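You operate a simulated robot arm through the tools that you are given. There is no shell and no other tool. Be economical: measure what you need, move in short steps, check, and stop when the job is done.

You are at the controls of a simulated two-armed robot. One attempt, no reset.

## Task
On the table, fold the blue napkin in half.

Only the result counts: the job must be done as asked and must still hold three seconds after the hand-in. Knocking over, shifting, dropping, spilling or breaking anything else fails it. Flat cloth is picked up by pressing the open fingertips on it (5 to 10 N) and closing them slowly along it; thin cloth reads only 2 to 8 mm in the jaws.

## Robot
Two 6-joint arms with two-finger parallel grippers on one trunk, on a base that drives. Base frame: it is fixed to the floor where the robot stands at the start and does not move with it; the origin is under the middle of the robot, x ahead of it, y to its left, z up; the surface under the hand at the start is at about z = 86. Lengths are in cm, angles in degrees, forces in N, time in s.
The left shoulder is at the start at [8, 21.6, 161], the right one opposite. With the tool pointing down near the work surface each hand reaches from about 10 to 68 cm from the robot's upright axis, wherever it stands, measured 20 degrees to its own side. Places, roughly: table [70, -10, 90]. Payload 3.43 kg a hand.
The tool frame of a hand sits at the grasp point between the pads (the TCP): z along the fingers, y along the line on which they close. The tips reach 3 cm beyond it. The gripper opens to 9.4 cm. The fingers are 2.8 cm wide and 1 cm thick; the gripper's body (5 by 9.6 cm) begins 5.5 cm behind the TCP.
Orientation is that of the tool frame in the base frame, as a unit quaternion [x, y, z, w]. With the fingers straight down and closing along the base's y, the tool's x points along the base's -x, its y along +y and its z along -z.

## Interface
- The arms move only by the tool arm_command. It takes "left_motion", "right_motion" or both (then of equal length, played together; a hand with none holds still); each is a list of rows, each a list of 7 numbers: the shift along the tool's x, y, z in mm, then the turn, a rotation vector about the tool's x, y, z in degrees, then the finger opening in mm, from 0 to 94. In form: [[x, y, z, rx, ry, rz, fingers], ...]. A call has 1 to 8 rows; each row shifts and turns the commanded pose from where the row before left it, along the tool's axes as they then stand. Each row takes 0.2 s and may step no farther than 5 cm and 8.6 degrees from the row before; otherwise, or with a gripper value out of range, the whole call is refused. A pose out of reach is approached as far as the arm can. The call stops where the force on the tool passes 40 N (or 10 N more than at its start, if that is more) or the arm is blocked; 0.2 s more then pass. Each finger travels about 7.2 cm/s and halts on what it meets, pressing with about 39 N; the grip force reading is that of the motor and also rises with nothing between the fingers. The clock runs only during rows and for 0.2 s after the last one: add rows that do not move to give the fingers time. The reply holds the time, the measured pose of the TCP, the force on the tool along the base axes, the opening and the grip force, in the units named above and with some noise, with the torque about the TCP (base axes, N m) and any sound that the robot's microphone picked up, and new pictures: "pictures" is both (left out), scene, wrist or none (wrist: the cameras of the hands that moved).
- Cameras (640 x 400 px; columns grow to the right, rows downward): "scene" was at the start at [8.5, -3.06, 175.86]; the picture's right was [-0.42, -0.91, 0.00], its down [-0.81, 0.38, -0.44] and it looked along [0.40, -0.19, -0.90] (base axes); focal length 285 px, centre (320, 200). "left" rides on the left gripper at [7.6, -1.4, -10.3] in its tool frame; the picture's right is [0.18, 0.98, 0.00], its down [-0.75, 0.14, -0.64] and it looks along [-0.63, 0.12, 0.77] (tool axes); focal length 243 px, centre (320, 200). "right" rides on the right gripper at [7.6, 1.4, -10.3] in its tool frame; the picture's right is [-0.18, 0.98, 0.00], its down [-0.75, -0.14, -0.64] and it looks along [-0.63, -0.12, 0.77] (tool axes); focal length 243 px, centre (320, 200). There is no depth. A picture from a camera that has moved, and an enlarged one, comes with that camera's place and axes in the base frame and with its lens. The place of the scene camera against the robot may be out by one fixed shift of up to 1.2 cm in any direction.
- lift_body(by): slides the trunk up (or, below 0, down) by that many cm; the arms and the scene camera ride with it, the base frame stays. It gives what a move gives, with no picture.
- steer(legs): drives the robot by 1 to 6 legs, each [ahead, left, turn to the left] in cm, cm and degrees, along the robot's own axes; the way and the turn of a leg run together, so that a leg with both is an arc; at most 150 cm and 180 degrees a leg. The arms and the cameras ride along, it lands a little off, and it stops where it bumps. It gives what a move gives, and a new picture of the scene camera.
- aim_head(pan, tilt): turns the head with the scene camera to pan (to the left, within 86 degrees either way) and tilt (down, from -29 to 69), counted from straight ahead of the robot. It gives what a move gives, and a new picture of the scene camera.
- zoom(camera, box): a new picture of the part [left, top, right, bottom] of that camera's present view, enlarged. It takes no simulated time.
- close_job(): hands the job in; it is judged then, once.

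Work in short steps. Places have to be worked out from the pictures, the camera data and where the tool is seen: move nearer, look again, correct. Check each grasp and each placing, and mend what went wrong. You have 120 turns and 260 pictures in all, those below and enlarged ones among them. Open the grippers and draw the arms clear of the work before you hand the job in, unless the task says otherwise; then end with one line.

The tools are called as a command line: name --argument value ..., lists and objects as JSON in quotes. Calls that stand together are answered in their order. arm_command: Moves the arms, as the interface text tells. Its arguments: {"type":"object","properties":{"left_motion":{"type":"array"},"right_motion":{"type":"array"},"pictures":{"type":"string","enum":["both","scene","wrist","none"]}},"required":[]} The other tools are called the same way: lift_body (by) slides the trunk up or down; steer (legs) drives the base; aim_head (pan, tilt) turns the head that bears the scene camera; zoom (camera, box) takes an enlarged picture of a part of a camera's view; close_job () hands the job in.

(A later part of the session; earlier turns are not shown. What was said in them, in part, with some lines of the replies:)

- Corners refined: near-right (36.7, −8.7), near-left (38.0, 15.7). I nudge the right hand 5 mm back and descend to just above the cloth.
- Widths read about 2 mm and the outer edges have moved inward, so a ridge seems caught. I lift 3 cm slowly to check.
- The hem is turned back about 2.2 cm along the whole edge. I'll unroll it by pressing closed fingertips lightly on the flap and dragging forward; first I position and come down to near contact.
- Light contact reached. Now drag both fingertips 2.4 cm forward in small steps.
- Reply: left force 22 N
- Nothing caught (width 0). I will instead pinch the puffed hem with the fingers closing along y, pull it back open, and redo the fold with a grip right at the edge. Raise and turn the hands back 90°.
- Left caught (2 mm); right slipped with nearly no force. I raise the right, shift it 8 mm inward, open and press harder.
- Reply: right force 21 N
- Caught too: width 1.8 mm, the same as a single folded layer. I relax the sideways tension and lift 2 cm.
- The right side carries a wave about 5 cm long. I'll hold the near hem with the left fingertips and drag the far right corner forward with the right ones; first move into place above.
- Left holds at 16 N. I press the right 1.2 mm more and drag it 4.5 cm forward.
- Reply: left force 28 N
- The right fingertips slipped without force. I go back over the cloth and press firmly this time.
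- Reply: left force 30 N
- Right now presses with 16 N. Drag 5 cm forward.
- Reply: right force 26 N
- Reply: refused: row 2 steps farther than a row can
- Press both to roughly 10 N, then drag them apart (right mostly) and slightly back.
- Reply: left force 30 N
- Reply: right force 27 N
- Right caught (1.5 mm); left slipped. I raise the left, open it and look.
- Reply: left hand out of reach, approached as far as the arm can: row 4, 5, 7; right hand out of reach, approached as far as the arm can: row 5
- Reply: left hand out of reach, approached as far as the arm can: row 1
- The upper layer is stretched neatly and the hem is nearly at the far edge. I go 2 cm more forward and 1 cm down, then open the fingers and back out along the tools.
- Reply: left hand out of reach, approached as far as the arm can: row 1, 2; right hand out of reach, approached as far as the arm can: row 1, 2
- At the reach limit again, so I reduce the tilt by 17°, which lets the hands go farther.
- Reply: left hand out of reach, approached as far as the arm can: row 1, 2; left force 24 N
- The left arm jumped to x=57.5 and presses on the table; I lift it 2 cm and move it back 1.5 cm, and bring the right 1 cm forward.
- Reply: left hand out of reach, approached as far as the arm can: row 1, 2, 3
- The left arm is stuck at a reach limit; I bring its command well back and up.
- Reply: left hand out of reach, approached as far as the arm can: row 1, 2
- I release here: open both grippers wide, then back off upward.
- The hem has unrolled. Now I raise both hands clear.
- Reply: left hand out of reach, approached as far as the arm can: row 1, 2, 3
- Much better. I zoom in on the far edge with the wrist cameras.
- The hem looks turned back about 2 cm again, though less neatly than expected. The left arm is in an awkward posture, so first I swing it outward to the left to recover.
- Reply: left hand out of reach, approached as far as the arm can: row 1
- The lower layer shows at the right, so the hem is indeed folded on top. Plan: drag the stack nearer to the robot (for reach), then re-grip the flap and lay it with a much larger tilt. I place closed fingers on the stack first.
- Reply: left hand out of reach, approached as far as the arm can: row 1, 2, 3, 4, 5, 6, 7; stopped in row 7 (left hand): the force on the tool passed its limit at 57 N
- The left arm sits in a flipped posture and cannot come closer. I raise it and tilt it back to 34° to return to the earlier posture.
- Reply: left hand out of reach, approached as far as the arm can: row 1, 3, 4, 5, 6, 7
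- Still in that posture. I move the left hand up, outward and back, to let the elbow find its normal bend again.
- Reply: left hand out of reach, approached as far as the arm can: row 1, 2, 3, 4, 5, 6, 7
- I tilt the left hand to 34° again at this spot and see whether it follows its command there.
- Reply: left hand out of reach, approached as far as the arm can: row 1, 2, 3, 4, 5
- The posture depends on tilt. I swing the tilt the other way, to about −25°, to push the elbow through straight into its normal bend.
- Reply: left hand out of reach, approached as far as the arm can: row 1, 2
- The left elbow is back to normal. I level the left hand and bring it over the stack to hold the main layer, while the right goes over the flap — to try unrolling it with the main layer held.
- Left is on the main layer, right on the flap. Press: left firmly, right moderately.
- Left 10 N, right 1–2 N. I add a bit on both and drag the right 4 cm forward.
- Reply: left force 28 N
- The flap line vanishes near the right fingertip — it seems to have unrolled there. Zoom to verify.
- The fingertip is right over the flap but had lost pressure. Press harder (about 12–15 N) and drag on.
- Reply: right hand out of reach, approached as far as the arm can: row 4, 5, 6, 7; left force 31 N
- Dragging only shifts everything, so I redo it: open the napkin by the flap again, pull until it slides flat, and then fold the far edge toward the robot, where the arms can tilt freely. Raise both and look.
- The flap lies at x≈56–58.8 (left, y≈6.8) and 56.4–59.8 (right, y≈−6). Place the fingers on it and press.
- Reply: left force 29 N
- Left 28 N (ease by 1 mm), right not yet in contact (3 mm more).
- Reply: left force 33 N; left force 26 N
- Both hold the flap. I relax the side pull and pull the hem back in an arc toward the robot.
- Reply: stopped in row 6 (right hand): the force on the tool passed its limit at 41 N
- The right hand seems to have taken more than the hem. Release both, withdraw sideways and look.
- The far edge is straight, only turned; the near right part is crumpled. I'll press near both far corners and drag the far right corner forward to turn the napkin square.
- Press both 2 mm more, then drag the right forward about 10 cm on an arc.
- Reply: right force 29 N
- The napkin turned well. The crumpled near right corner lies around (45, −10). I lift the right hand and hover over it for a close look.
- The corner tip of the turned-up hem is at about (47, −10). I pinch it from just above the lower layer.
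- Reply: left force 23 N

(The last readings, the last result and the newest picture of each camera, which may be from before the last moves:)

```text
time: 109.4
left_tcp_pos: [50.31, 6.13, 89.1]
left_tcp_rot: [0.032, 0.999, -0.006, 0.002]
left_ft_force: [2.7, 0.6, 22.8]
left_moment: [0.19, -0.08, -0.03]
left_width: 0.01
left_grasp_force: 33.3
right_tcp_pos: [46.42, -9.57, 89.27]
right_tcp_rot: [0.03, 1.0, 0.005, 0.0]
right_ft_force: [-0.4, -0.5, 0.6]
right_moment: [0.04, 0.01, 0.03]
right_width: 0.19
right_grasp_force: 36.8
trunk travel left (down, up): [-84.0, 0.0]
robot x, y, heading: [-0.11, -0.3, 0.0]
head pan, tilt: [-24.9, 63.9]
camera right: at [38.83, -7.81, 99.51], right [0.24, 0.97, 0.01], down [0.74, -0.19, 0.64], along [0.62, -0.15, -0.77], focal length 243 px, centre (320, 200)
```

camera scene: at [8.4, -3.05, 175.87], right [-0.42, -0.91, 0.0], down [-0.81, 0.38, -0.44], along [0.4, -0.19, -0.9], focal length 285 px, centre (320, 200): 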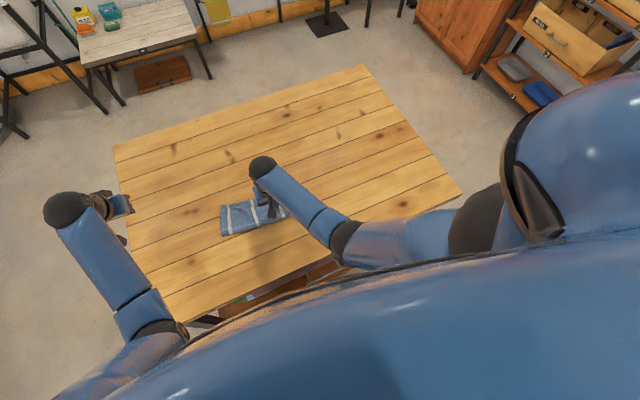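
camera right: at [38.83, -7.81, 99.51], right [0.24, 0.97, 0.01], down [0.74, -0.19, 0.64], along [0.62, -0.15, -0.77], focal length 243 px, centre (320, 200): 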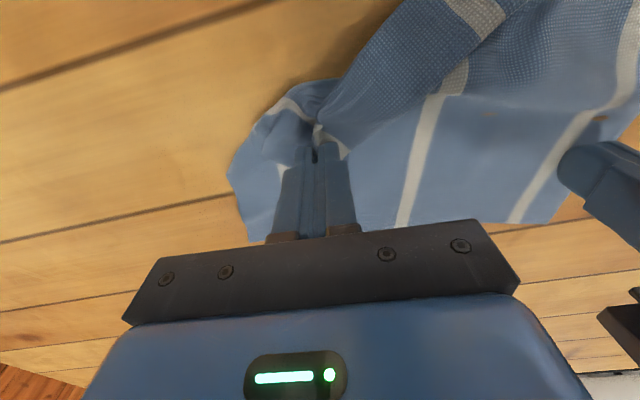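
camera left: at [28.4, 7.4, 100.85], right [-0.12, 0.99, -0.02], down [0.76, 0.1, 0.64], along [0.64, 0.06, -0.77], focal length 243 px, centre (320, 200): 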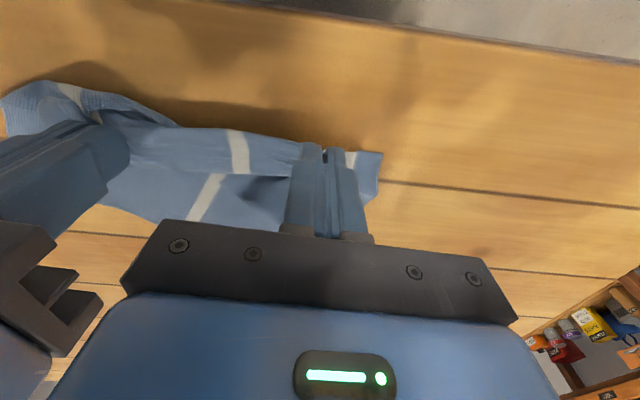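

Caught. I lift it and carry the corner back toward the robot to unfold it.

arm_command --right_motion '[[0, 0, -20, 0, 0, 0, 0], [20, -2, -20, 0, 0, 0, 0], [25, -2, 0, 0, 0, 0, 0], [25, -2, 0, 0, 0, 0, 0], [22, -2, 5, 0, 0, 0, 0], [18, -2, 15, 0, 0, 0, 0], [10, -2, 15, 0, 0, 0, 0], [0, 0, 0, 0, 0, 0, 0]]' --pictures "none"

zoom --camera "scene" --box '[180, 180, 340, 280]'

```text
time: 111.2
left_tcp_pos: [50.35, 6.2, 89.08]
left_tcp_rot: [0.031, 1.0, -0.006, 0.001]
left_ft_force: [2.6, 0.2, 25.5]
left_moment: [0.22, -0.09, -0.03]
left_width: 0.0
left_grasp_force: 33.0
right_tcp_pos: [34.45, -10.2, 89.67]
right_tcp_rot: [0.029, 1.0, 0.006, 0.001]
right_ft_force: [0.4, 0.9, 0.6]
right_moment: [0.01, -0.01, 0.03]
right_width: 0.19
right_grasp_force: 36.7
trunk travel left (down, up): [-84.0, 0.0]
robot x, y, heading: [0.16, -0.29, -0.2]
head pan, tilt: [-24.9, 63.9]
```

```text
4.00 times, centred on (260, 230) of scene
camera zoom: at [8.22, -3.11, 175.88], right [-0.42, -0.91, 0.0], down [-0.81, 0.38, -0.44], along [0.4, -0.18, -0.9], focal length 1138 px, centre (560, 80)
```

zoom: 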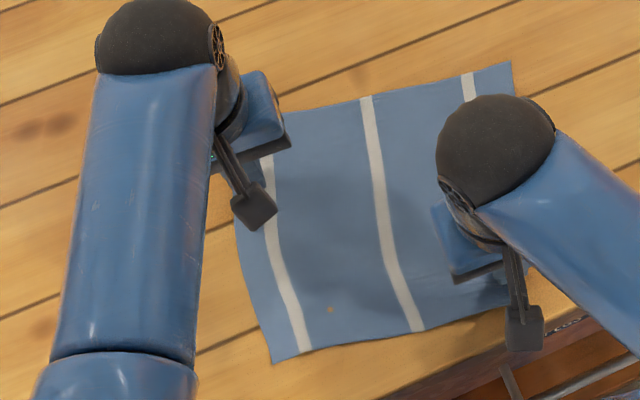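

The napkin is open and flat again. I release the corner and move the right hand over near the far right corner.

arm_command --right_motion '[[3, -3, 3, 0, 0, 0, 0], [0, 0, 0, 0, 0, 0, 20], [0, 0, -35, 0, 0, 0, 20], [-38, -6, 0, 0, 0, 0, 0], [-38, -6, 0, 0, 0, 0, 0], [-38, -6, 0, 0, 0, 0, 0], [-38, -6, 0, 0, 0, 0, 0], [0, 0, 30, 0, 0, 0, 0]]' --pictures "none"

arm_command --right_motion '[[0, 0, 4, 0, 0, 0, 0], [0, 0, 2, 0, 0, 0, 0], [0, 0, 1.5, 0, 0, 0, 0], [0, 0, 0, 0, 0, 0, 0]]' --pictures "none"

```text
time: 113.0
left_tcp_pos: [50.18, 6.25, 88.98]
left_tcp_rot: [0.031, 1.0, -0.004, 0.002]
left_ft_force: [0.7, -0.3, 26.8]
left_moment: [0.19, 0.01, -0.03]
left_width: 0.02
left_grasp_force: 32.9
right_tcp_pos: [48.97, -13.69, 90.04]
right_tcp_rot: [0.029, 1.0, 0.005, 0.001]
right_ft_force: [0.3, -0.2, 0.3]
right_moment: [-0.01, -0.01, 0.03]
right_width: 0.0
right_grasp_force: 32.7
trunk travel left (down, up): [-84.0, 0.0]
robot x, y, heading: [0.35, -0.04, 0.1]
head pan, tilt: [-24.9, 63.9]
```

```text
time: 114.0
left_tcp_pos: [50.2, 6.28, 89.15]
left_tcp_rot: [0.032, 0.999, -0.006, 0.002]
left_ft_force: [-0.3, 0.2, 25.4]
left_moment: [0.19, -0.03, 0.02]
left_width: 0.0
left_grasp_force: 33.2
right_tcp_pos: [49.05, -13.81, 89.12]
right_tcp_rot: [0.029, 1.0, 0.005, 0.001]
right_ft_force: [0.2, -0.4, 0.4]
right_moment: [0.0, -0.01, 0.01]
right_width: 0.0
right_grasp_force: 32.8
trunk travel left (down, up): [-84.0, 0.0]
robot x, y, heading: [0.25, 0.02, -0.0]
head pan, tilt: [-24.9, 63.9]
```

arm_command --left_motion '[[0, 0, 0, 0, 0, 0, 0], [-2.9, 7.7, 0, 0, 0, 0, 0], [-2.9, 7.7, 0, 0, 0, 0, 0], [-2.9, 7.7, 0, 0, 0, 0, 0], [-2.9, 7.7, 0, 0, 0, 0, 0], [-2.9, 7.7, 0, 0, 0, 0, 0], [-2.9, 7.7, 0, 0, 0, 0, 0], [0, 0, 0, 0, 0, 0, 0]]' --right_motion '[[0, 0, 2, 0, 0, 0, 0], [-9.5, 8.1, 0, 0, 0, 0, 0], [-9.5, 8.1, 0, 0, 0, 0, 0], [-9.5, 8.1, 0, 0, 0, 0, 0], [-9.5, 8.1, 0, 0, 0, 0, 0], [-9.5, 8.1, 0, 0, 0, 0, 0], [-9.5, 8.1, 0, 0, 0, 0, 0], [0, 0, 0, 0, 0, 0, 0]]' --pictures "none"

zoom --camera "scene" --box '[180, 180, 340, 280]'

```text
time: 115.8
left_tcp_pos: [52.25, 10.65, 89.11]
left_tcp_rot: [0.032, 0.999, -0.005, 0.002]
left_ft_force: [-1.1, -3.0, 17.0]
left_moment: [0.06, 0.04, 0.02]
left_width: 0.0
left_grasp_force: 32.9
right_tcp_pos: [54.97, -9.12, 89.09]
right_tcp_rot: [0.029, 1.0, 0.007, 0.002]
right_ft_force: [-2.7, -1.3, 15.8]
right_moment: [-0.15, 0.06, -0.04]
right_width: 0.0
right_grasp_force: 32.7
trunk travel left (down, up): [-84.0, 0.0]
robot x, y, heading: [-0.29, -0.25, -0.2]
head pan, tilt: [-24.9, 63.9]
```

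```text
4.00 times, centred on (260, 230) of scene
camera zoom: at [7.93, -3.21, 175.89], right [-0.42, -0.91, 0.0], down [-0.81, 0.38, -0.44], along [0.4, -0.18, -0.9], focal length 1138 px, centre (560, 80)
```

zoom: 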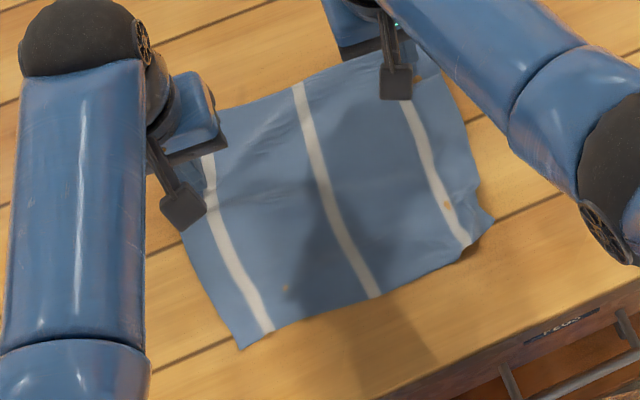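

Nearly square now: near corners at (38.4, −9) and (37.2, 13.2). I raise the hands and move to the far edge for the grip.

arm_command --left_motion '[[0, 0, -40, 0, 0, 0, 0], [-20, 0, 0, 0, 0, 0, 25], [-20, 0, 0, 0, 0, 0, 25], [0, 0, 0, 0, 0, 0, 25]]' --right_motion '[[0, 0, -40, 0, 0, 0, 0], [-10, 0, 0, 0, 0, 0, 25], [-10, 0, 0, 0, 0, 0, 25], [0, 0, 0, 0, 0, 0, 25]]' --pictures "wrist"

```text
time: 116.8
left_tcp_pos: [56.7, 10.52, 92.66]
left_tcp_rot: [0.032, 0.999, -0.007, 0.0]
left_ft_force: [-0.1, -0.3, -0.7]
left_moment: [-0.01, -0.01, 0.01]
left_width: 2.51
left_grasp_force: 0.1
right_tcp_pos: [57.11, -9.32, 92.88]
right_tcp_rot: [0.028, 1.0, 0.005, -0.001]
right_ft_force: [0.6, 0.2, -0.1]
right_moment: [0.01, -0.02, 0.06]
right_width: 2.51
right_grasp_force: 0.0
trunk travel left (down, up): [-84.0, 0.0]
robot x, y, heading: [-0.39, -0.2, 0.0]
head pan, tilt: [-24.9, 63.9]
camera right: at [49.64, -7.44, 103.06], right [0.24, 0.97, 0.01], down [0.74, -0.19, 0.64], along [0.62, -0.15, -0.77], focal length 243 px, centre (320, 200)
camera left: at [48.79, 9.51, 102.98], right [-0.12, 0.99, -0.01], down [0.76, 0.1, 0.64], along [0.64, 0.07, -0.77], focal length 243 px, centre (320, 200)
```

right: 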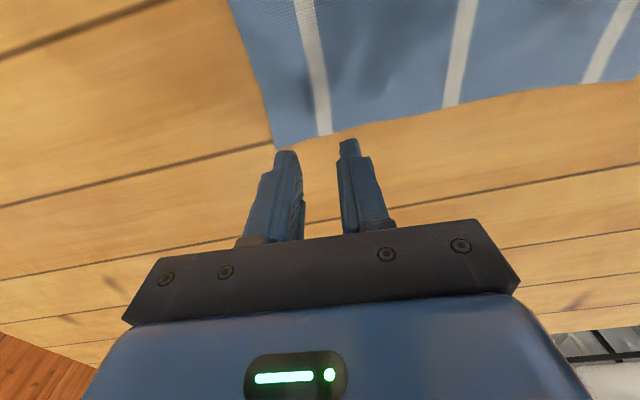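
left: 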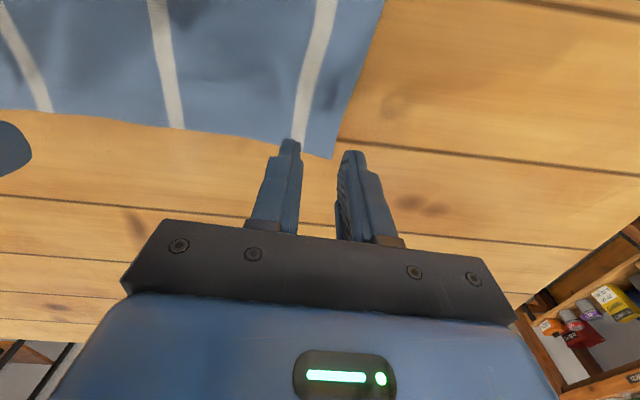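

Far corners: (58.4, 11.5) and (57.6, −12.9). Position for about 1.2 cm overlap and press.

arm_command --left_motion '[[-19, -13, 0, 0, 0, 0, 25], [0, 0, 20, 0, 0, 0, 25], [0, 0, 12, 0, 0, 0, 25], [0, 0, 4.5, 0, 0, 0, 25], [0, 0, 0, 0, 0, 0, 25]]' --right_motion '[[-6, -12, 0, 0, 0, 0, 25], [0, 0, 20, 0, 0, 0, 25], [0, 0, 14, 0, 0, 0, 25], [0, 0, 4.5, 0, 0, 0, 25], [0, 0, 0, 0, 0, 0, 25]]' --pictures "wrist"

```text
time: 118.0
left_tcp_pos: [58.19, 8.92, 89.36]
left_tcp_rot: [0.032, 0.999, -0.005, 0.0]
left_ft_force: [0.2, -0.1, 0.0]
left_moment: [0.01, 0.01, -0.01]
left_width: 2.51
left_grasp_force: 0.1
right_tcp_pos: [57.74, -10.45, 89.21]
right_tcp_rot: [0.029, 1.0, 0.005, 0.001]
right_ft_force: [-0.9, -0.1, 6.2]
right_moment: [-0.08, 0.11, -0.01]
right_width: 2.48
right_grasp_force: 0.1
trunk travel left (down, up): [-84.0, 0.0]
robot x, y, heading: [-0.23, 0.16, -0.2]
head pan, tilt: [-24.9, 63.9]
camera right: at [50.12, -8.71, 99.4], right [0.24, 0.97, 0.01], down [0.74, -0.19, 0.64], along [0.62, -0.15, -0.77], focal length 243 px, centre (320, 200)
camera left: at [50.47, 7.99, 99.56], right [-0.12, 0.99, -0.01], down [0.76, 0.1, 0.64], along [0.64, 0.07, -0.77], focal length 243 px, centre (320, 200)
```

right: 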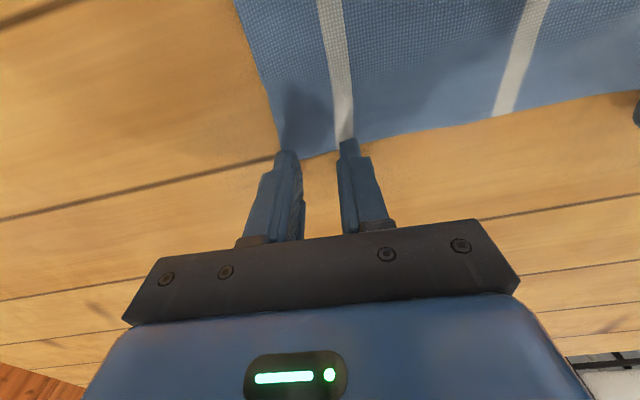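
left: 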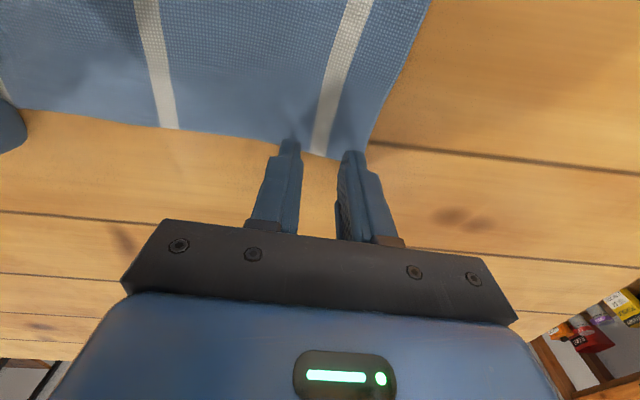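

Well placed. Press a bit more (left 2.5 mm, right 0.7 mm) and close slowly.

arm_command --left_motion '[[2, 0, 2.7, 0, 0, 0, 25], [0, 0, 0, 0, 0, 0, 21], [0, 0, 0, 0, 0, 0, 17], [0, 0, 0, 0, 0, 0, 13], [0, 0, 0, 0, 0, 0, 9], [0, 0, 0, 0, 0, 0, 5], [0, 0, 0, 0, 0, 0, 0], [0, 0, 0, 0, 0, 0, 0]]' --right_motion '[[2, 0, 0.7, 0, 0, 0, 25], [0, 0, 0, 0, 0, 0, 21], [0, 0, 0, 0, 0, 0, 17], [0, 0, 0, 0, 0, 0, 13], [0, 0, 0, 0, 0, 0, 9], [0, 0, 0, 0, 0, 0, 5], [0, 0, 0, 0, 0, 0, 0], [0, 0, 0, 0, 0, 0, 0]]' --pictures "wrist"

```text
time: 119.8
left_tcp_pos: [57.88, 9.03, 89.18]
left_tcp_rot: [0.031, 1.0, -0.006, 0.001]
left_ft_force: [0.1, -1.0, 0.3]
left_moment: [0.01, 0.02, 0.0]
left_width: 0.01
left_grasp_force: 33.3
right_tcp_pos: [57.47, -10.53, 89.12]
right_tcp_rot: [0.029, 1.0, 0.005, 0.001]
right_ft_force: [2.1, 2.1, 18.0]
right_moment: [0.02, 0.17, -0.03]
right_width: 0.17
right_grasp_force: 36.5
trunk travel left (down, up): [-84.0, 0.0]
robot x, y, heading: [-0.04, 0.21, -0.1]
head pan, tilt: [-24.9, 63.9]
camera right: at [49.86, -8.66, 99.37], right [0.24, 0.97, 0.01], down [0.74, -0.19, 0.64], along [0.63, -0.15, -0.77], focal length 243 px, centre (320, 200)
camera left: at [50.18, 8.06, 99.36], right [-0.12, 0.99, -0.01], down [0.76, 0.1, 0.64], along [0.64, 0.07, -0.77], focal length 243 px, centre (320, 200)
```

right: 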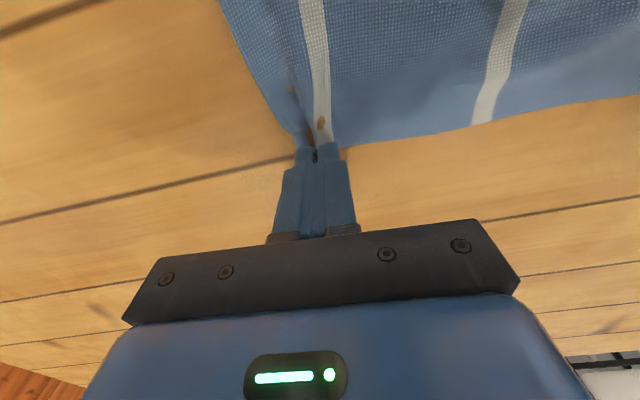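
left: 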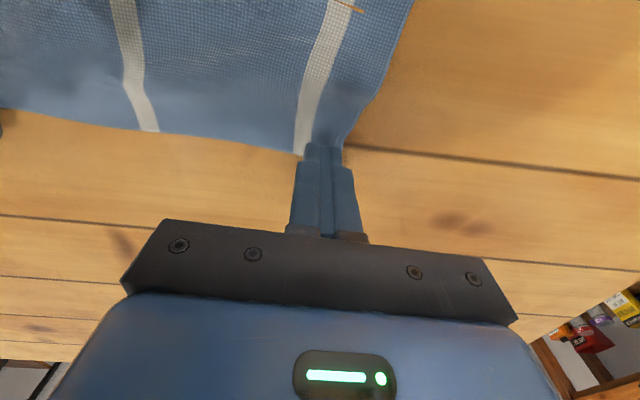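

Right caught, left had no force. Retry the left, 1 cm inward and pressed deeper.

arm_command --left_motion '[[0, 0, -15, 0, 0, 0, 0], [0, -10, 0, 0, 0, 0, 25], [0, 0, 0, 0, 0, 0, 25], [0, 0, 12, 0, 0, 0, 25], [0, 0, 3.5, 0, 0, 0, 25], [0, 0, 1, 0, 0, 0, 25], [0, 0, 0, 0, 0, 0, 25]]' --pictures "wrist"

```text
time: 121.4
left_tcp_pos: [57.91, 8.14, 89.17]
left_tcp_rot: [0.032, 0.999, -0.006, 0.002]
left_ft_force: [-0.7, 1.3, 15.4]
left_moment: [0.37, 0.18, 0.04]
left_width: 2.53
left_grasp_force: 0.4
right_tcp_pos: [57.21, -10.42, 89.19]
right_tcp_rot: [0.029, 1.0, 0.004, 0.001]
right_ft_force: [3.2, 1.5, 13.7]
right_moment: [0.01, 0.12, -0.02]
right_width: 0.18
right_grasp_force: 36.3
trunk travel left (down, up): [-84.0, 0.0]
robot x, y, heading: [-0.07, 0.05, 0.1]
head pan, tilt: [-24.9, 63.9]
camera left: at [50.12, 7.1, 99.32], right [-0.12, 0.99, -0.01], down [0.76, 0.1, 0.64], along [0.64, 0.07, -0.76], focal length 243 px, centre (320, 200)
```

left: 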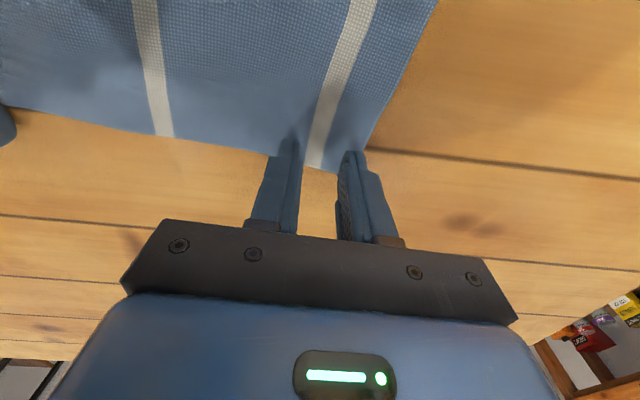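

15 N on the left. Close slowly.

arm_command --left_motion '[[0, 0, 0, 0, 0, 0, 21], [0, 0, 0, 0, 0, 0, 17], [0, 0, 0, 0, 0, 0, 13], [0, 0, 0, 0, 0, 0, 9], [0, 0, 0, 0, 0, 0, 5], [0, 0, 0, 0, 0, 0, 0], [0, 0, 0, 0, 0, 0, 0]]' --pictures "none"

```text
time: 123.0
left_tcp_pos: [57.87, 7.92, 89.07]
left_tcp_rot: [0.031, 0.999, -0.006, 0.003]
left_ft_force: [-0.3, -14.4, 26.4]
left_moment: [-0.32, 0.21, 0.08]
left_width: 0.17
left_grasp_force: 36.4
right_tcp_pos: [57.25, -10.56, 89.09]
right_tcp_rot: [0.028, 1.0, 0.006, 0.002]
right_ft_force: [1.7, 13.6, 3.3]
right_moment: [0.38, 0.03, -0.16]
right_width: 0.15
right_grasp_force: 36.3
trunk travel left (down, up): [-84.0, 0.0]
robot x, y, heading: [0.16, -0.01, -0.1]
head pan, tilt: [-24.9, 63.9]
```

Both far corners are held. Now the fold arc toward the robot with the tips tilting forward.

arm_command --left_motion '[[7, -2, -39, 0, 0, 0, 0], [17.1, 2, -17.3, 0, -5, 0, 0], [15.5, 2, -18.7, 0, -5, 0, 0], [22, 2, -11.9, 0, -7.5, 0, 0], [20.3, 2, -14.6, 0, -7.5, 0, 0], [22, 2, -8, 0, -7.5, 0, 0], [20.8, 2, -10.8, 0, -7.5, 0, 0], [0, 0, 0, 0, 0, 0, 0]]' --right_motion '[[7, 2, -39, 0, 0, 0, 0], [17.1, 2, -17.3, 0, -5, 0, 0], [15.5, 2, -18.7, 0, -5, 0, 0], [22, 2, -11.9, 0, -7.5, 0, 0], [20.3, 2, -14.6, 0, -7.5, 0, 0], [22, 2, -8, 0, -7.5, 0, 0], [20.8, 2, -10.8, 0, -7.5, 0, 0], [0, 0, 0, 0, 0, 0, 0]]' --pictures "wrist"

zoom --camera "scene" --box '[180, 180, 340, 280]'

```text
time: 124.8
left_tcp_pos: [44.68, 9.91, 97.37]
left_tcp_rot: [0.029, 0.939, -0.017, 0.343]
left_ft_force: [-0.2, -9.5, -0.9]
left_moment: [-0.26, 0.01, -0.16]
left_width: 0.18
left_grasp_force: 36.6
right_tcp_pos: [44.15, -8.29, 97.45]
right_tcp_rot: [0.029, 0.939, -0.005, 0.343]
right_ft_force: [0.9, 9.9, -0.3]
right_moment: [0.31, -0.02, 0.1]
right_width: 0.18
right_grasp_force: 36.2
trunk travel left (down, up): [-84.0, 0.0]
robot x, y, heading: [-0.08, 0.45, 0.2]
head pan, tilt: [-24.9, 63.9]
camera right: at [31.82, -6.22, 100.49], right [0.2, 0.97, 0.13], down [0.15, -0.16, 0.97], along [0.97, -0.17, -0.18], focal length 243 px, centre (320, 200)
camera left: at [32.15, 9.23, 100.35], right [-0.08, 0.99, -0.13], down [0.17, 0.14, 0.97], along [0.98, 0.05, -0.18], focal length 243 px, centre (320, 200)
```

right: 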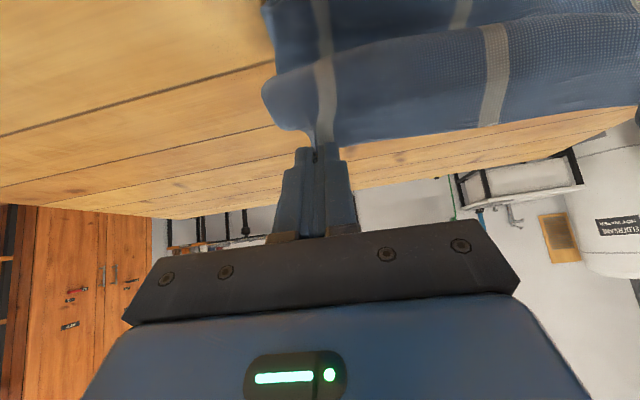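
left: 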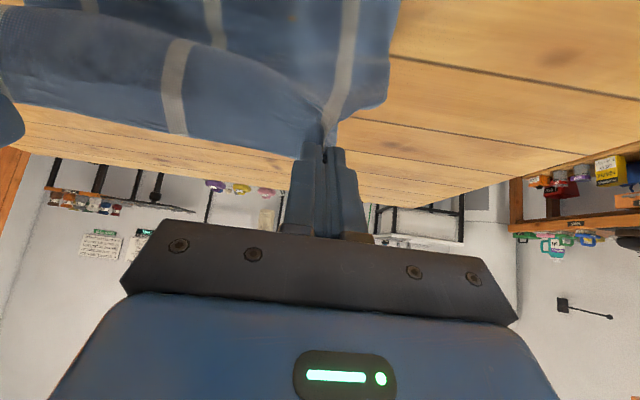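

```text
4.00 times, centred on (260, 230) of scene
camera zoom: at [8.61, -3.06, 175.86], right [-0.42, -0.91, 0.0], down [-0.81, 0.38, -0.44], along [0.4, -0.19, -0.9], focal length 1138 px, centre (560, 80)
```

zoom: 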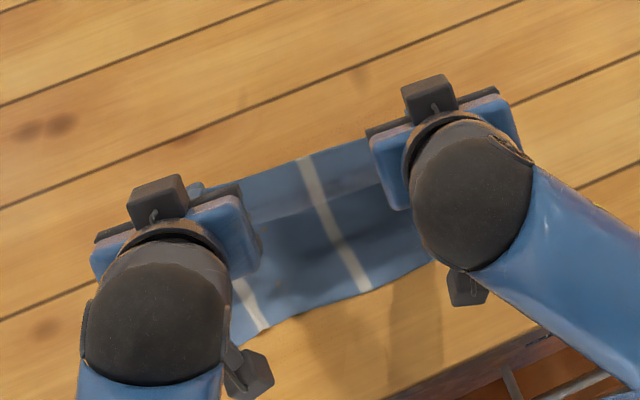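

Working smoothly, and the near half has not moved. Continue tilting to 60° and down toward the near edge.

arm_command --left_motion '[[20.2, -1, -6, 0, -5, 0, 0], [19.6, 1, -7.8, 0, -5, 0, 0], [17.5, 1, -3.6, 0, -5, 0, 0], [17.2, 1, -5.1, 0, -5, 0, 0], [0, 0, 0, 0, 0, 0, 0]]' --right_motion '[[20.2, 3, -6, 0, -5, 0, 0], [19.6, 1, -7.8, 0, -5, 0, 0], [17.5, 1, -3.6, 0, -5, 0, 0], [17.2, 1, -5.1, 0, -5, 0, 0], [0, 0, 0, 0, 0, 0, 0]]' --pictures "wrist"

zoom --camera "scene" --box '[180, 180, 340, 280]'

```text
time: 126.0
left_tcp_pos: [37.89, 10.59, 93.47]
left_tcp_rot: [0.026, 0.865, -0.021, 0.5]
left_ft_force: [-0.5, -2.9, 0.2]
left_moment: [-0.08, -0.02, -0.07]
left_width: 0.17
left_grasp_force: 36.3
right_tcp_pos: [37.45, -7.28, 93.56]
right_tcp_rot: [0.028, 0.865, -0.011, 0.501]
right_ft_force: [-0.4, 3.4, 0.2]
right_moment: [0.06, -0.01, 0.06]
right_width: 0.17
right_grasp_force: 36.7
trunk travel left (down, up): [-84.0, 0.0]
robot x, y, heading: [0.42, -0.22, -0.1]
head pan, tilt: [-24.9, 63.9]
camera right: at [24.73, -5.14, 92.14], right [0.15, 0.97, 0.17], down [-0.19, -0.14, 0.97], along [0.97, -0.18, 0.16], focal length 243 px, centre (320, 200)
camera left: at [25.01, 9.8, 92.01], right [-0.03, 0.98, -0.17], down [-0.17, 0.16, 0.97], along [0.98, 0.06, 0.16], focal length 243 px, centre (320, 200)
```

right: 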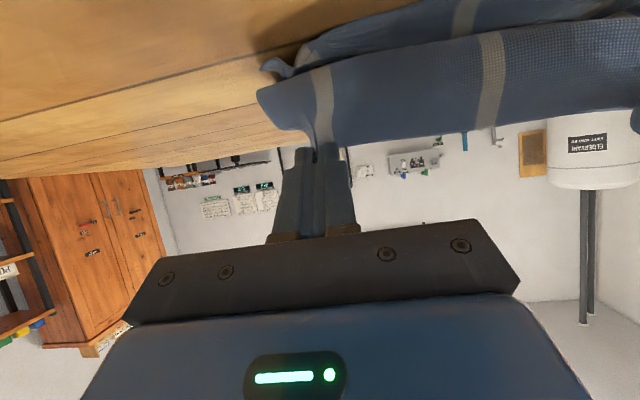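
left: 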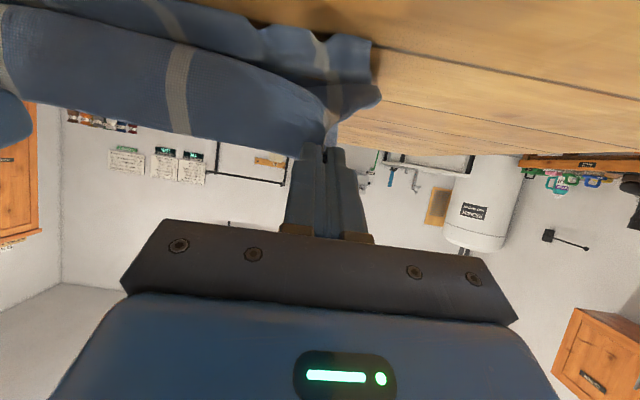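

```text
4.00 times, centred on (260, 230) of scene
camera zoom: at [8.4, -3.06, 175.87], right [-0.42, -0.91, 0.0], down [-0.81, 0.38, -0.44], along [0.4, -0.19, -0.9], focal length 1138 px, centre (560, 80)
```

zoom: 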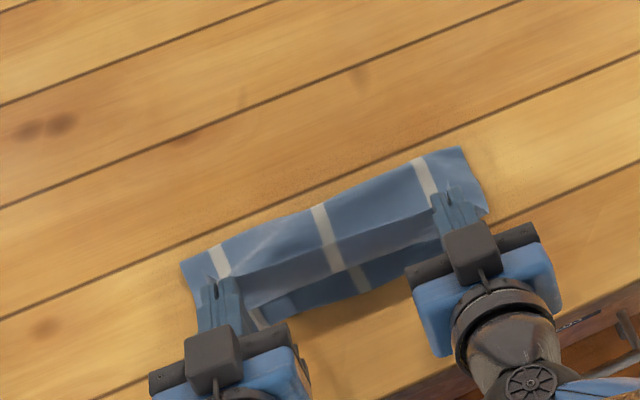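

Very good: the hem is straight and hangs just short of the near edge. I go about 1.7 cm farther toward the robot and 2 cm down.

arm_command --left_motion '[[12.5, 1, -1.8, 0, 0, 0, 0], [12.5, 1, -1.8, 0, -4, 0, 0], [0, 0, 0, 0, 0, 0, 0]]' --right_motion '[[12.5, 1, -1.8, 0, 0, 0, 0], [12.5, 1, -1.8, 0, -4, 0, 0], [0, 0, 0, 0, 0, 0, 0]]' --pictures "none"

zoom --camera "scene" --box '[215, 210, 315, 275]'

```text
time: 126.8
left_tcp_pos: [36.47, 10.88, 91.45]
left_tcp_rot: [0.023, 0.848, -0.021, 0.53]
left_ft_force: [0.5, -0.8, 0.5]
left_moment: [-0.02, 0.03, -0.01]
left_width: 0.17
left_grasp_force: 36.8
right_tcp_pos: [35.98, -6.92, 91.42]
right_tcp_rot: [0.027, 0.848, -0.01, 0.53]
right_ft_force: [0.3, 1.1, -0.6]
right_moment: [0.0, 0.03, 0.01]
right_width: 0.17
right_grasp_force: 36.5
trunk travel left (down, up): [-84.0, 0.0]
robot x, y, heading: [-0.23, -0.42, -0.2]
head pan, tilt: [-24.9, 63.9]
```

```text
6.15 times, centred on (265, 242) of scene
camera zoom: at [8.51, -3.07, 175.86], right [-0.42, -0.91, 0.0], down [-0.81, 0.38, -0.44], along [0.4, -0.19, -0.9], focal length 1751 px, centre (658, -62)
```

zoom: 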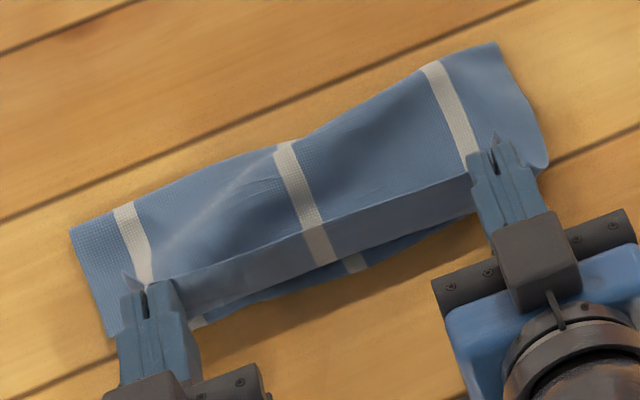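

The hem is hanging forward properly with no turn-back. Release: open slowly, then withdraw straight back along the tools.

arm_command --left_motion '[[0, 0, 0, 0, 0, 0, 6], [0, 0, 0, 0, 0, 0, 14], [0, 0, 0, 0, 0, 0, 22], [0, 0, 0, 0, 0, 0, 22], [0, 0, -10, 0, 0, 0, 22], [-5, 0, -20, 0, 0, 0, 22], [-10, 0, -20, 0, 0, 0, 22], [0, 0, 0, 0, 0, 0, 22]]' --right_motion '[[0, 0, 0, 0, 0, 0, 6], [0, 0, 0, 0, 0, 0, 14], [0, 0, 0, 0, 0, 0, 22], [0, 0, 0, 0, 0, 0, 22], [0, 0, -10, 0, 0, 0, 22], [-5, 0, -20, 0, 0, 0, 22], [-10, 0, -20, 0, 0, 0, 22], [0, 0, 0, 0, 0, 0, 22]]' --pictures "none"

zoom --camera "scene" --box '[215, 210, 315, 275]'

```text
time: 128.8
left_tcp_pos: [32.46, 11.08, 95.3]
left_tcp_rot: [0.023, 0.848, -0.021, 0.53]
left_ft_force: [-0.6, 0.0, 1.0]
left_moment: [0.01, 0.03, -0.01]
left_width: 2.19
left_grasp_force: 0.0
right_tcp_pos: [33.26, -9.12, 93.77]
right_tcp_rot: [0.053, 0.846, -0.054, 0.528]
right_ft_force: [-0.5, 0.3, -0.2]
right_moment: [-0.01, -0.04, 0.01]
right_width: 2.2
right_grasp_force: 0.1
trunk travel left (down, up): [-84.0, 0.0]
robot x, y, heading: [-0.12, 0.2, -0.2]
head pan, tilt: [-24.9, 63.9]
stopped in row 8 (right hand): the arm was blocked; the commanded pose is now the measured one
```

```text
6.15 times, centred on (265, 242) of scene
camera zoom: at [8.48, -3.11, 176.13], right [-0.42, -0.91, 0.0], down [-0.81, 0.38, -0.44], along [0.4, -0.18, -0.9], focal length 1751 px, centre (658, -62)
```

zoom: 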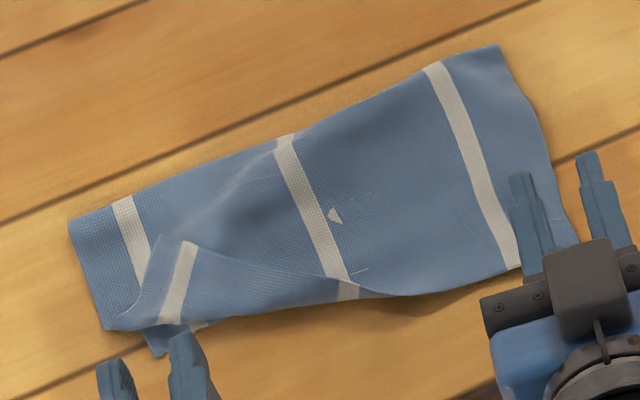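

The right half lies perfectly; only the left corner of the hem is turned up. I raise both hands and level them.

arm_command --left_motion '[[-22, 0, -11, 0, 0, 0, 22], [-27, 0, -13, 0, 8, 0, 22], [0, 0, 0, 0, 8, 0, 22], [0, 0, 0, 0, 8, 0, 22], [0, 0, 0, 0, 8, 0, 22], [0, 0, 0, 0, 8, 0, 22], [0, 0, 0, 0, 8, 0, 22], [0, 0, 0, 0, 8, 0, 22]]' --right_motion '[[-22, 0, -11, 0, 0, 0, 22], [-27, 0, -13, 0, 8, 0, 22], [0, 0, 0, 0, 8, 0, 22], [0, 0, 0, 0, 8, 0, 22], [0, 0, 0, 0, 8, 0, 22], [0, 0, 0, 0, 8, 0, 22], [0, 0, 0, 0, 8, 0, 22], [0, 0, 0, 0, 8, 0, 22]]' --pictures "none"

zoom --camera "scene" --box '[180, 190, 340, 290]'

zoom --camera "left" --box '[0, 0, 640, 250]'

```text
time: 130.6
left_tcp_pos: [32.59, 11.19, 100.38]
left_tcp_rot: [0.031, 0.997, -0.007, 0.068]
left_ft_force: [-0.1, 0.2, -0.2]
left_moment: [0.03, -0.01, -0.04]
left_width: 2.2
left_grasp_force: 0.1
right_tcp_pos: [33.27, -8.6, 99.16]
right_tcp_rot: [0.066, 0.996, -0.017, 0.065]
right_ft_force: [0.3, 0.6, 0.6]
right_moment: [-0.04, 0.03, 0.02]
right_width: 2.23
right_grasp_force: 0.1
trunk travel left (down, up): [-84.0, 0.0]
robot x, y, heading: [0.12, 0.07, 0.0]
head pan, tilt: [-24.9, 63.9]
```

```text
4.00 times, centred on (260, 240) of scene
camera zoom: at [8.8, -3.07, 175.84], right [-0.42, -0.91, 0.0], down [-0.82, 0.38, -0.44], along [0.4, -0.19, -0.9], focal length 1138 px, centre (560, 40)
```

zoom: 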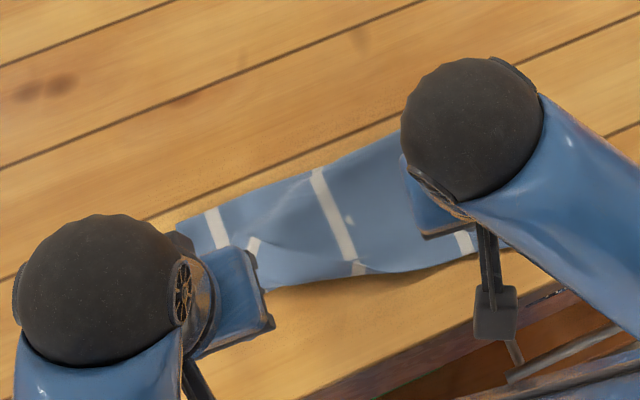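

```text
1.00 times, centred on (320, 125) of left (not enlarged: the box is as wide or as high as the picture)
camera zoom: at [23.51, 10.29, 109.56], right [-0.12, 0.99, -0.04], down [0.67, 0.11, 0.74], along [0.73, 0.06, -0.68], focal length 243 px, centre (320, 275)
```

zoom: 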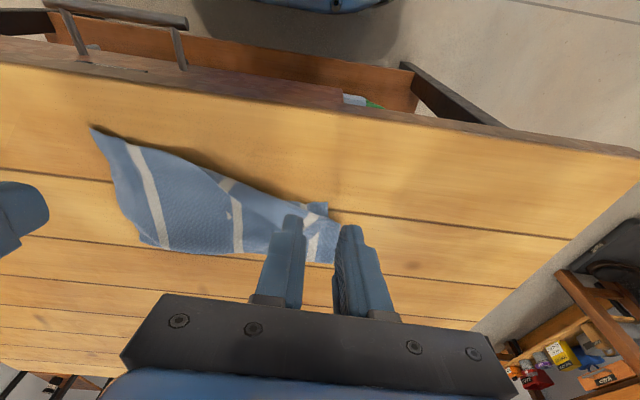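

The turned-up corner tip is at about (43, 11.7). I move the left hand over it and look closely.

arm_command --left_motion '[[0, 0, 0, 0, 7.9, 0, 30], [-32, 2, 0, 0, 0, 0, 30], [-32, 2, 0, 0, 0, 0, 30], [-30, 2, 0, 0, 0, 0, 30], [0, 0, 45, 0, 0, 0, 30], [0, 0, 0, 0, 0, 0, 30]]' --right_motion '[[0, -30, -10, 0, 7.9, 0, 30], [0, -40, 0, 0, 0, 0, 30], [0, -40, 0, 0, 0, 0, 30], [0, -40, 0, 0, 0, 0, 30], [0, 0, 0, 0, 0, 0, 30], [0, 0, 0, 0, 0, 0, 30]]' --pictures "none"

zoom --camera "left" --box '[180, 60, 440, 240]'

```text
time: 132.0
left_tcp_pos: [41.83, 11.11, 96.01]
left_tcp_rot: [0.032, 0.999, -0.006, 0.001]
left_ft_force: [0.8, 1.1, 0.7]
left_moment: [0.02, -0.05, -0.01]
left_width: 3.01
left_grasp_force: 0.1
right_tcp_pos: [30.97, -23.31, 100.5]
right_tcp_rot: [0.068, 0.998, -0.014, 0.0]
right_ft_force: [-0.5, 0.1, -0.4]
right_moment: [0.0, 0.0, -0.01]
right_width: 3.04
right_grasp_force: 0.1
trunk travel left (down, up): [-84.0, 0.0]
robot x, y, heading: [-0.22, 0.24, -0.0]
head pan, tilt: [-24.9, 63.9]
```

```text
2.22 times, centred on (310, 150) of left
camera zoom: at [33.97, 10.1, 106.18], right [-0.12, 0.99, -0.01], down [0.76, 0.1, 0.64], along [0.64, 0.07, -0.77], focal length 539 px, centre (342, 311)
```

zoom: 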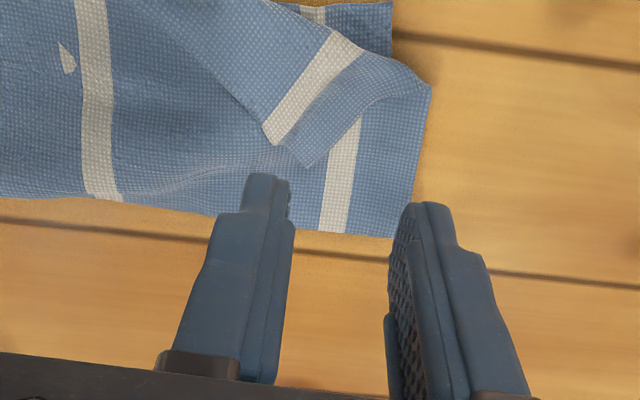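

The flap's corner tip is at (43, 9.6). I pinch it lightly about 1 cm inside the tip.

arm_command --left_motion '[[-2, -12, 20, 0, 0, 0, 22], [0, 0, 30, 0, 0, 0, 22], [0, 0, 14, 0, 0, 0, 22], [0, 0, 4, 0, 0, 0, 22], [0, 0, 1.5, 0, 0, 0, 22], [0, 0, 0, 0, 0, 0, 22]]' --pictures "none"

```text
time: 133.4
left_tcp_pos: [42.11, 9.93, 89.22]
left_tcp_rot: [0.031, 0.999, -0.005, 0.003]
left_ft_force: [-0.6, 2.3, 15.6]
left_moment: [0.31, 0.11, -0.01]
left_width: 2.23
left_grasp_force: 0.8
right_tcp_pos: [30.96, -23.32, 100.66]
right_tcp_rot: [0.069, 0.998, -0.013, 0.0]
right_ft_force: [0.1, 0.1, -0.5]
right_moment: [-0.03, 0.0, 0.04]
right_width: 3.0
right_grasp_force: 0.1
trunk travel left (down, up): [-84.0, 0.0]
robot x, y, heading: [-0.05, 0.14, 0.0]
head pan, tilt: [-24.9, 63.9]
```

Already 15 N; ease 1.5 mm and close slowly.

arm_command --left_motion '[[0, 0, -1, 0, 0, 0, 22], [0, 0, 0, 0, 0, 0, 17], [0, 0, 0, 0, 0, 0, 13], [0, 0, 0, 0, 0, 0, 9], [0, 0, 0, 0, 0, 0, 5], [0, 0, 0, 0, 0, 0, 0], [0, 0, 0, 0, 0, 0, 0]]' --pictures "none"

arm_command --left_motion '[[0, 0, -8, 0, 0, 0, 0], [0, 0, -8, 0, 0, 0, 0], [0, 0, -6, 0, 0, 0, 0], [0, 0, 0, 0, 0, 0, 0]]' --pictures "wrist"

```text
time: 135.0
left_tcp_pos: [41.9, 9.86, 89.12]
left_tcp_rot: [0.032, 0.999, -0.006, 0.001]
left_ft_force: [0.2, 0.4, 5.7]
left_moment: [-0.01, 0.08, -0.06]
left_width: 0.0
left_grasp_force: 32.9
right_tcp_pos: [31.1, -23.43, 100.53]
right_tcp_rot: [0.068, 0.998, -0.013, 0.0]
right_ft_force: [0.5, 0.2, -0.6]
right_moment: [0.04, 0.0, 0.0]
right_width: 3.0
right_grasp_force: 0.0
trunk travel left (down, up): [-84.0, 0.0]
robot x, y, heading: [0.08, 0.61, -0.1]
head pan, tilt: [-24.9, 63.9]
```

```text
time: 136.0
left_tcp_pos: [42.03, 9.92, 91.37]
left_tcp_rot: [0.031, 0.999, -0.005, 0.001]
left_ft_force: [-0.2, 0.5, -0.9]
left_moment: [-0.02, -0.02, -0.02]
left_width: 0.0
left_grasp_force: 33.3
right_tcp_pos: [31.06, -23.32, 100.47]
right_tcp_rot: [0.068, 0.998, -0.014, 0.001]
right_ft_force: [-0.3, -0.4, 0.7]
right_moment: [0.03, -0.01, -0.01]
right_width: 3.0
right_grasp_force: 0.0
trunk travel left (down, up): [-84.0, 0.0]
robot x, y, heading: [0.16, -0.11, -0.1]
head pan, tilt: [-24.9, 63.9]
camera left: at [34.25, 8.93, 101.6], right [-0.12, 0.99, -0.01], down [0.76, 0.1, 0.64], along [0.64, 0.07, -0.77], focal length 243 px, centre (320, 200)
```

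left: 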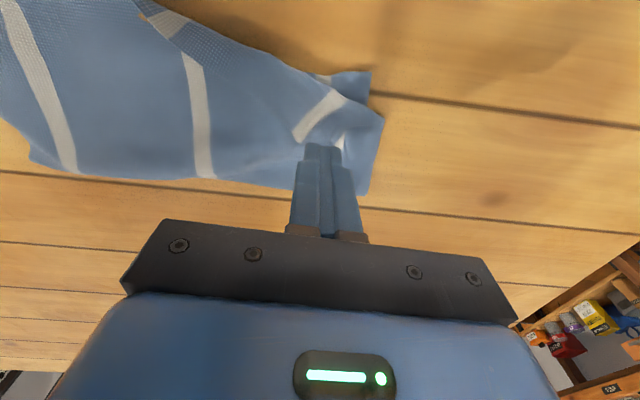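

Missed. Retry with wider opening, a bit nearer the flap's middle, keeping the pressure.

arm_command --left_motion '[[8, 2, 0, 0, 0, 0, 26], [0, 0, 10, 0, 0, 0, 26], [0, 0, 8, 0, 0, 0, 26], [0, 0, 4.5, 0, 0, 0, 26], [0, 0, 0.8, 0, 0, 0, 26], [0, 0, 0, 0, 0, 0, 26]]' --pictures "none"

arm_command --left_motion '[[0, 0, 0, 0, 0, 0, 22], [0, 0, 0, 0, 0, 0, 18], [0, 0, 0, 0, 0, 0, 14], [0, 0, 0, 0, 0, 0, 10], [0, 0, 0, 0, 0, 0, 6], [0, 0, 0, 0, 0, 0, 2], [0, 0, 0, 0, 0, 0, 0], [0, 0, 0, 0, 0, 0, 0]]' --pictures "wrist"

```text
time: 137.4
left_tcp_pos: [41.1, 10.09, 89.22]
left_tcp_rot: [0.031, 0.999, -0.005, 0.003]
left_ft_force: [0.8, 1.5, 19.3]
left_moment: [0.38, 0.13, -0.04]
left_width: 2.63
left_grasp_force: 0.1
right_tcp_pos: [31.02, -23.31, 100.52]
right_tcp_rot: [0.068, 0.998, -0.013, 0.0]
right_ft_force: [0.4, 0.9, 0.5]
right_moment: [0.02, 0.0, 0.04]
right_width: 3.0
right_grasp_force: 0.1
trunk travel left (down, up): [-84.0, 0.0]
robot x, y, heading: [0.08, -0.09, -0.0]
head pan, tilt: [-24.9, 63.9]
```

```text
time: 139.2
left_tcp_pos: [41.11, 10.01, 89.09]
left_tcp_rot: [0.032, 0.999, -0.006, 0.003]
left_ft_force: [0.6, 4.9, 32.6]
left_moment: [0.34, 0.22, -0.06]
left_width: 0.17
left_grasp_force: 36.6
right_tcp_pos: [30.97, -23.47, 100.58]
right_tcp_rot: [0.069, 0.998, -0.014, 0.001]
right_ft_force: [0.6, 0.3, 0.1]
right_moment: [0.02, 0.0, 0.01]
right_width: 2.99
right_grasp_force: 0.1
trunk travel left (down, up): [-84.0, 0.0]
robot x, y, heading: [-0.01, 0.05, 0.0]
head pan, tilt: [-24.9, 63.9]
camera left: at [33.23, 9.18, 99.36], right [-0.12, 0.99, -0.01], down [0.76, 0.1, 0.64], along [0.64, 0.07, -0.76], focal length 243 px, centre (320, 200)
```

left: 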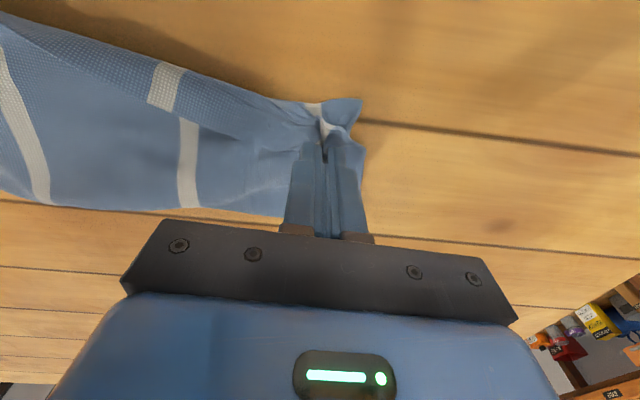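

Caught (1.7 mm). I lift it, then tilt while moving back and outward so the corner turns over to the near side.

arm_command --left_motion '[[0, 0, -20, 0, 0, 0, 0], [0, 0, -15, 0, -8, 0, 0], [6, 4, 1.5, 0, -8.6, 0, 0], [6.1, 4, 0.6, 0, -8.6, 0, 0], [6.1, 4, -0.3, 0, -8.6, 0, 0], [6, 4, -1.3, 0, -8.6, 0, 0], [5.8, 4, -2.1, 0, -8.6, 0, 0], [5.4, 4, -3, 0, -8.6, 0, 0]]' --pictures "none"

zoom --camera "scene" --box '[215, 210, 315, 275]'

```text
time: 141.0
left_tcp_pos: [37.82, 12.73, 91.09]
left_tcp_rot: [0.024, 0.867, -0.021, 0.498]
left_ft_force: [0.2, -0.4, 0.4]
left_moment: [0.01, 0.01, 0.03]
left_width: 0.16
left_grasp_force: 36.5
right_tcp_pos: [31.11, -23.4, 100.5]
right_tcp_rot: [0.068, 0.998, -0.014, 0.0]
right_ft_force: [0.4, 0.7, 0.4]
right_moment: [0.01, 0.01, 0.04]
right_width: 3.01
right_grasp_force: 0.1
trunk travel left (down, up): [-84.0, 0.0]
robot x, y, heading: [-0.17, -0.02, 0.1]
head pan, tilt: [-24.9, 63.9]
```

```text
6.15 times, centred on (265, 242) of scene
camera zoom: at [8.52, -3.02, 175.86], right [-0.42, -0.91, 0.0], down [-0.81, 0.38, -0.44], along [0.4, -0.19, -0.9], focal length 1751 px, centre (658, -62)
```

zoom: 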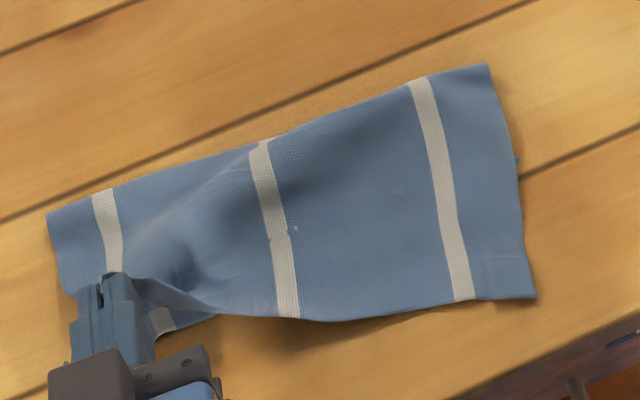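

Looks right. A further 1 cm toward the robot, then open and withdraw.

arm_command --left_motion '[[8, 0, -9, 0, 0, 0, 0], [0, 0, 0, 0, 0, 0, 6], [0, 0, 0, 0, 0, 0, 14], [0, 0, 0, 0, 0, 0, 22], [0, 0, 0, 0, 0, 0, 22], [0, 0, -12, 0, 0, 0, 22], [-10, 0, -18, 0, 0, 0, 22], [-35, 0, -15, 0, 0, 0, 22]]' --pictures "none"

zoom --camera "scene" --box '[215, 210, 315, 275]'

```text
time: 142.8
left_tcp_pos: [35.1, 13.08, 97.05]
left_tcp_rot: [0.025, 0.867, -0.02, 0.498]
left_ft_force: [0.8, -0.2, -0.5]
left_moment: [-0.01, -0.01, -0.03]
left_width: 2.16
left_grasp_force: 0.1
right_tcp_pos: [30.99, -23.35, 100.35]
right_tcp_rot: [0.068, 0.998, -0.012, 0.0]
right_ft_force: [0.5, 0.7, 0.1]
right_moment: [0.02, 0.02, 0.04]
right_width: 3.01
right_grasp_force: 0.2
trunk travel left (down, up): [-84.0, 0.0]
robot x, y, heading: [0.01, -0.05, -0.1]
head pan, tilt: [-24.9, 63.9]
```

```text
6.15 times, centred on (265, 242) of scene
camera zoom: at [8.46, -3.08, 175.86], right [-0.42, -0.91, 0.0], down [-0.81, 0.38, -0.44], along [0.4, -0.19, -0.9], focal length 1751 px, centre (658, -62)
```

zoom: 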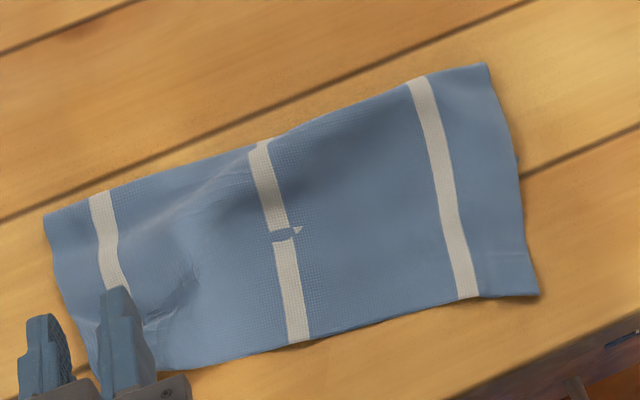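

Excellent — the napkin is now cleanly folded in half. I raise the left hand and draw it aside for a final check.

arm_command --left_motion '[[-26, 0, -15, 0, 0, 0, 22], [-26, 0, -15, 0, 8.5, 0, 22], [0, 40, 0, 0, 8.5, 0, 22], [0, 40, 0, 0, 8.5, 0, 22], [0, 40, 0, 0, 8.5, 0, 22], [0, 40, 0, 0, 8.5, 0, 22], [0, 0, 0, 0, 8.5, 0, 22], [0, 0, 0, 0, 8.5, 0, 22]]' --pictures "scene"

zoom --camera "scene" --box '[215, 210, 315, 275]'

```text
time: 144.6
left_tcp_pos: [36.25, 29.16, 102.76]
left_tcp_rot: [0.031, 0.999, -0.006, -0.001]
left_ft_force: [0.2, -0.6, 0.2]
left_moment: [-0.03, 0.01, -0.03]
left_width: 2.2
left_grasp_force: 0.1
right_tcp_pos: [31.21, -23.32, 100.42]
right_tcp_rot: [0.068, 0.998, -0.013, -0.001]
right_ft_force: [0.8, 1.2, -0.5]
right_moment: [0.0, 0.01, 0.01]
right_width: 2.99
right_grasp_force: 0.0
trunk travel left (down, up): [-84.0, 0.0]
robot x, y, heading: [-0.21, 0.03, 0.3]
head pan, tilt: [-24.9, 63.9]
camera scene: at [8.65, -3.09, 175.85], right [-0.42, -0.91, 0.0], down [-0.81, 0.38, -0.44], along [0.4, -0.18, -0.9], focal length 285 px, centre (320, 200)
```

scene: 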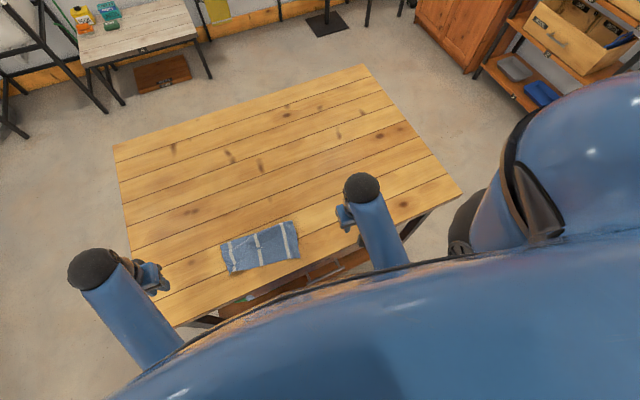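

```text
6.15 times, centred on (265, 242) of scene
camera zoom: at [8.65, -3.09, 175.85], right [-0.42, -0.91, 0.0], down [-0.81, 0.38, -0.44], along [0.4, -0.18, -0.9], focal length 1751 px, centre (658, -62)
```

zoom: 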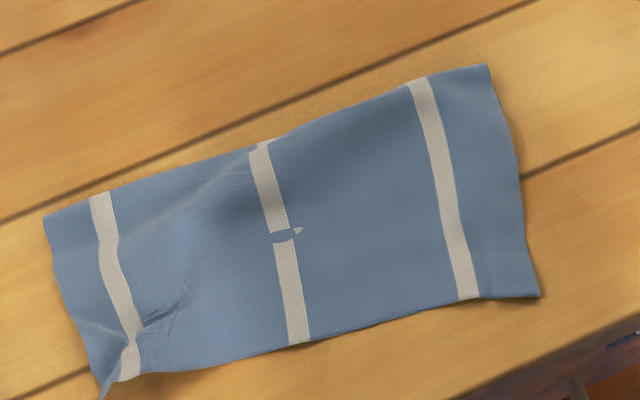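

The napkin is flat and folded in half with its edges matching. Both grippers are open and clear, so I hand the job in.

close_job

```text
The job is handed in.
```

I folded the blue napkin in half on the table, far edge over near edge, and the final pictures show the edges lining up with only a slight pucker at the left corner. Both grippers are open and clear, and the job is handed in.
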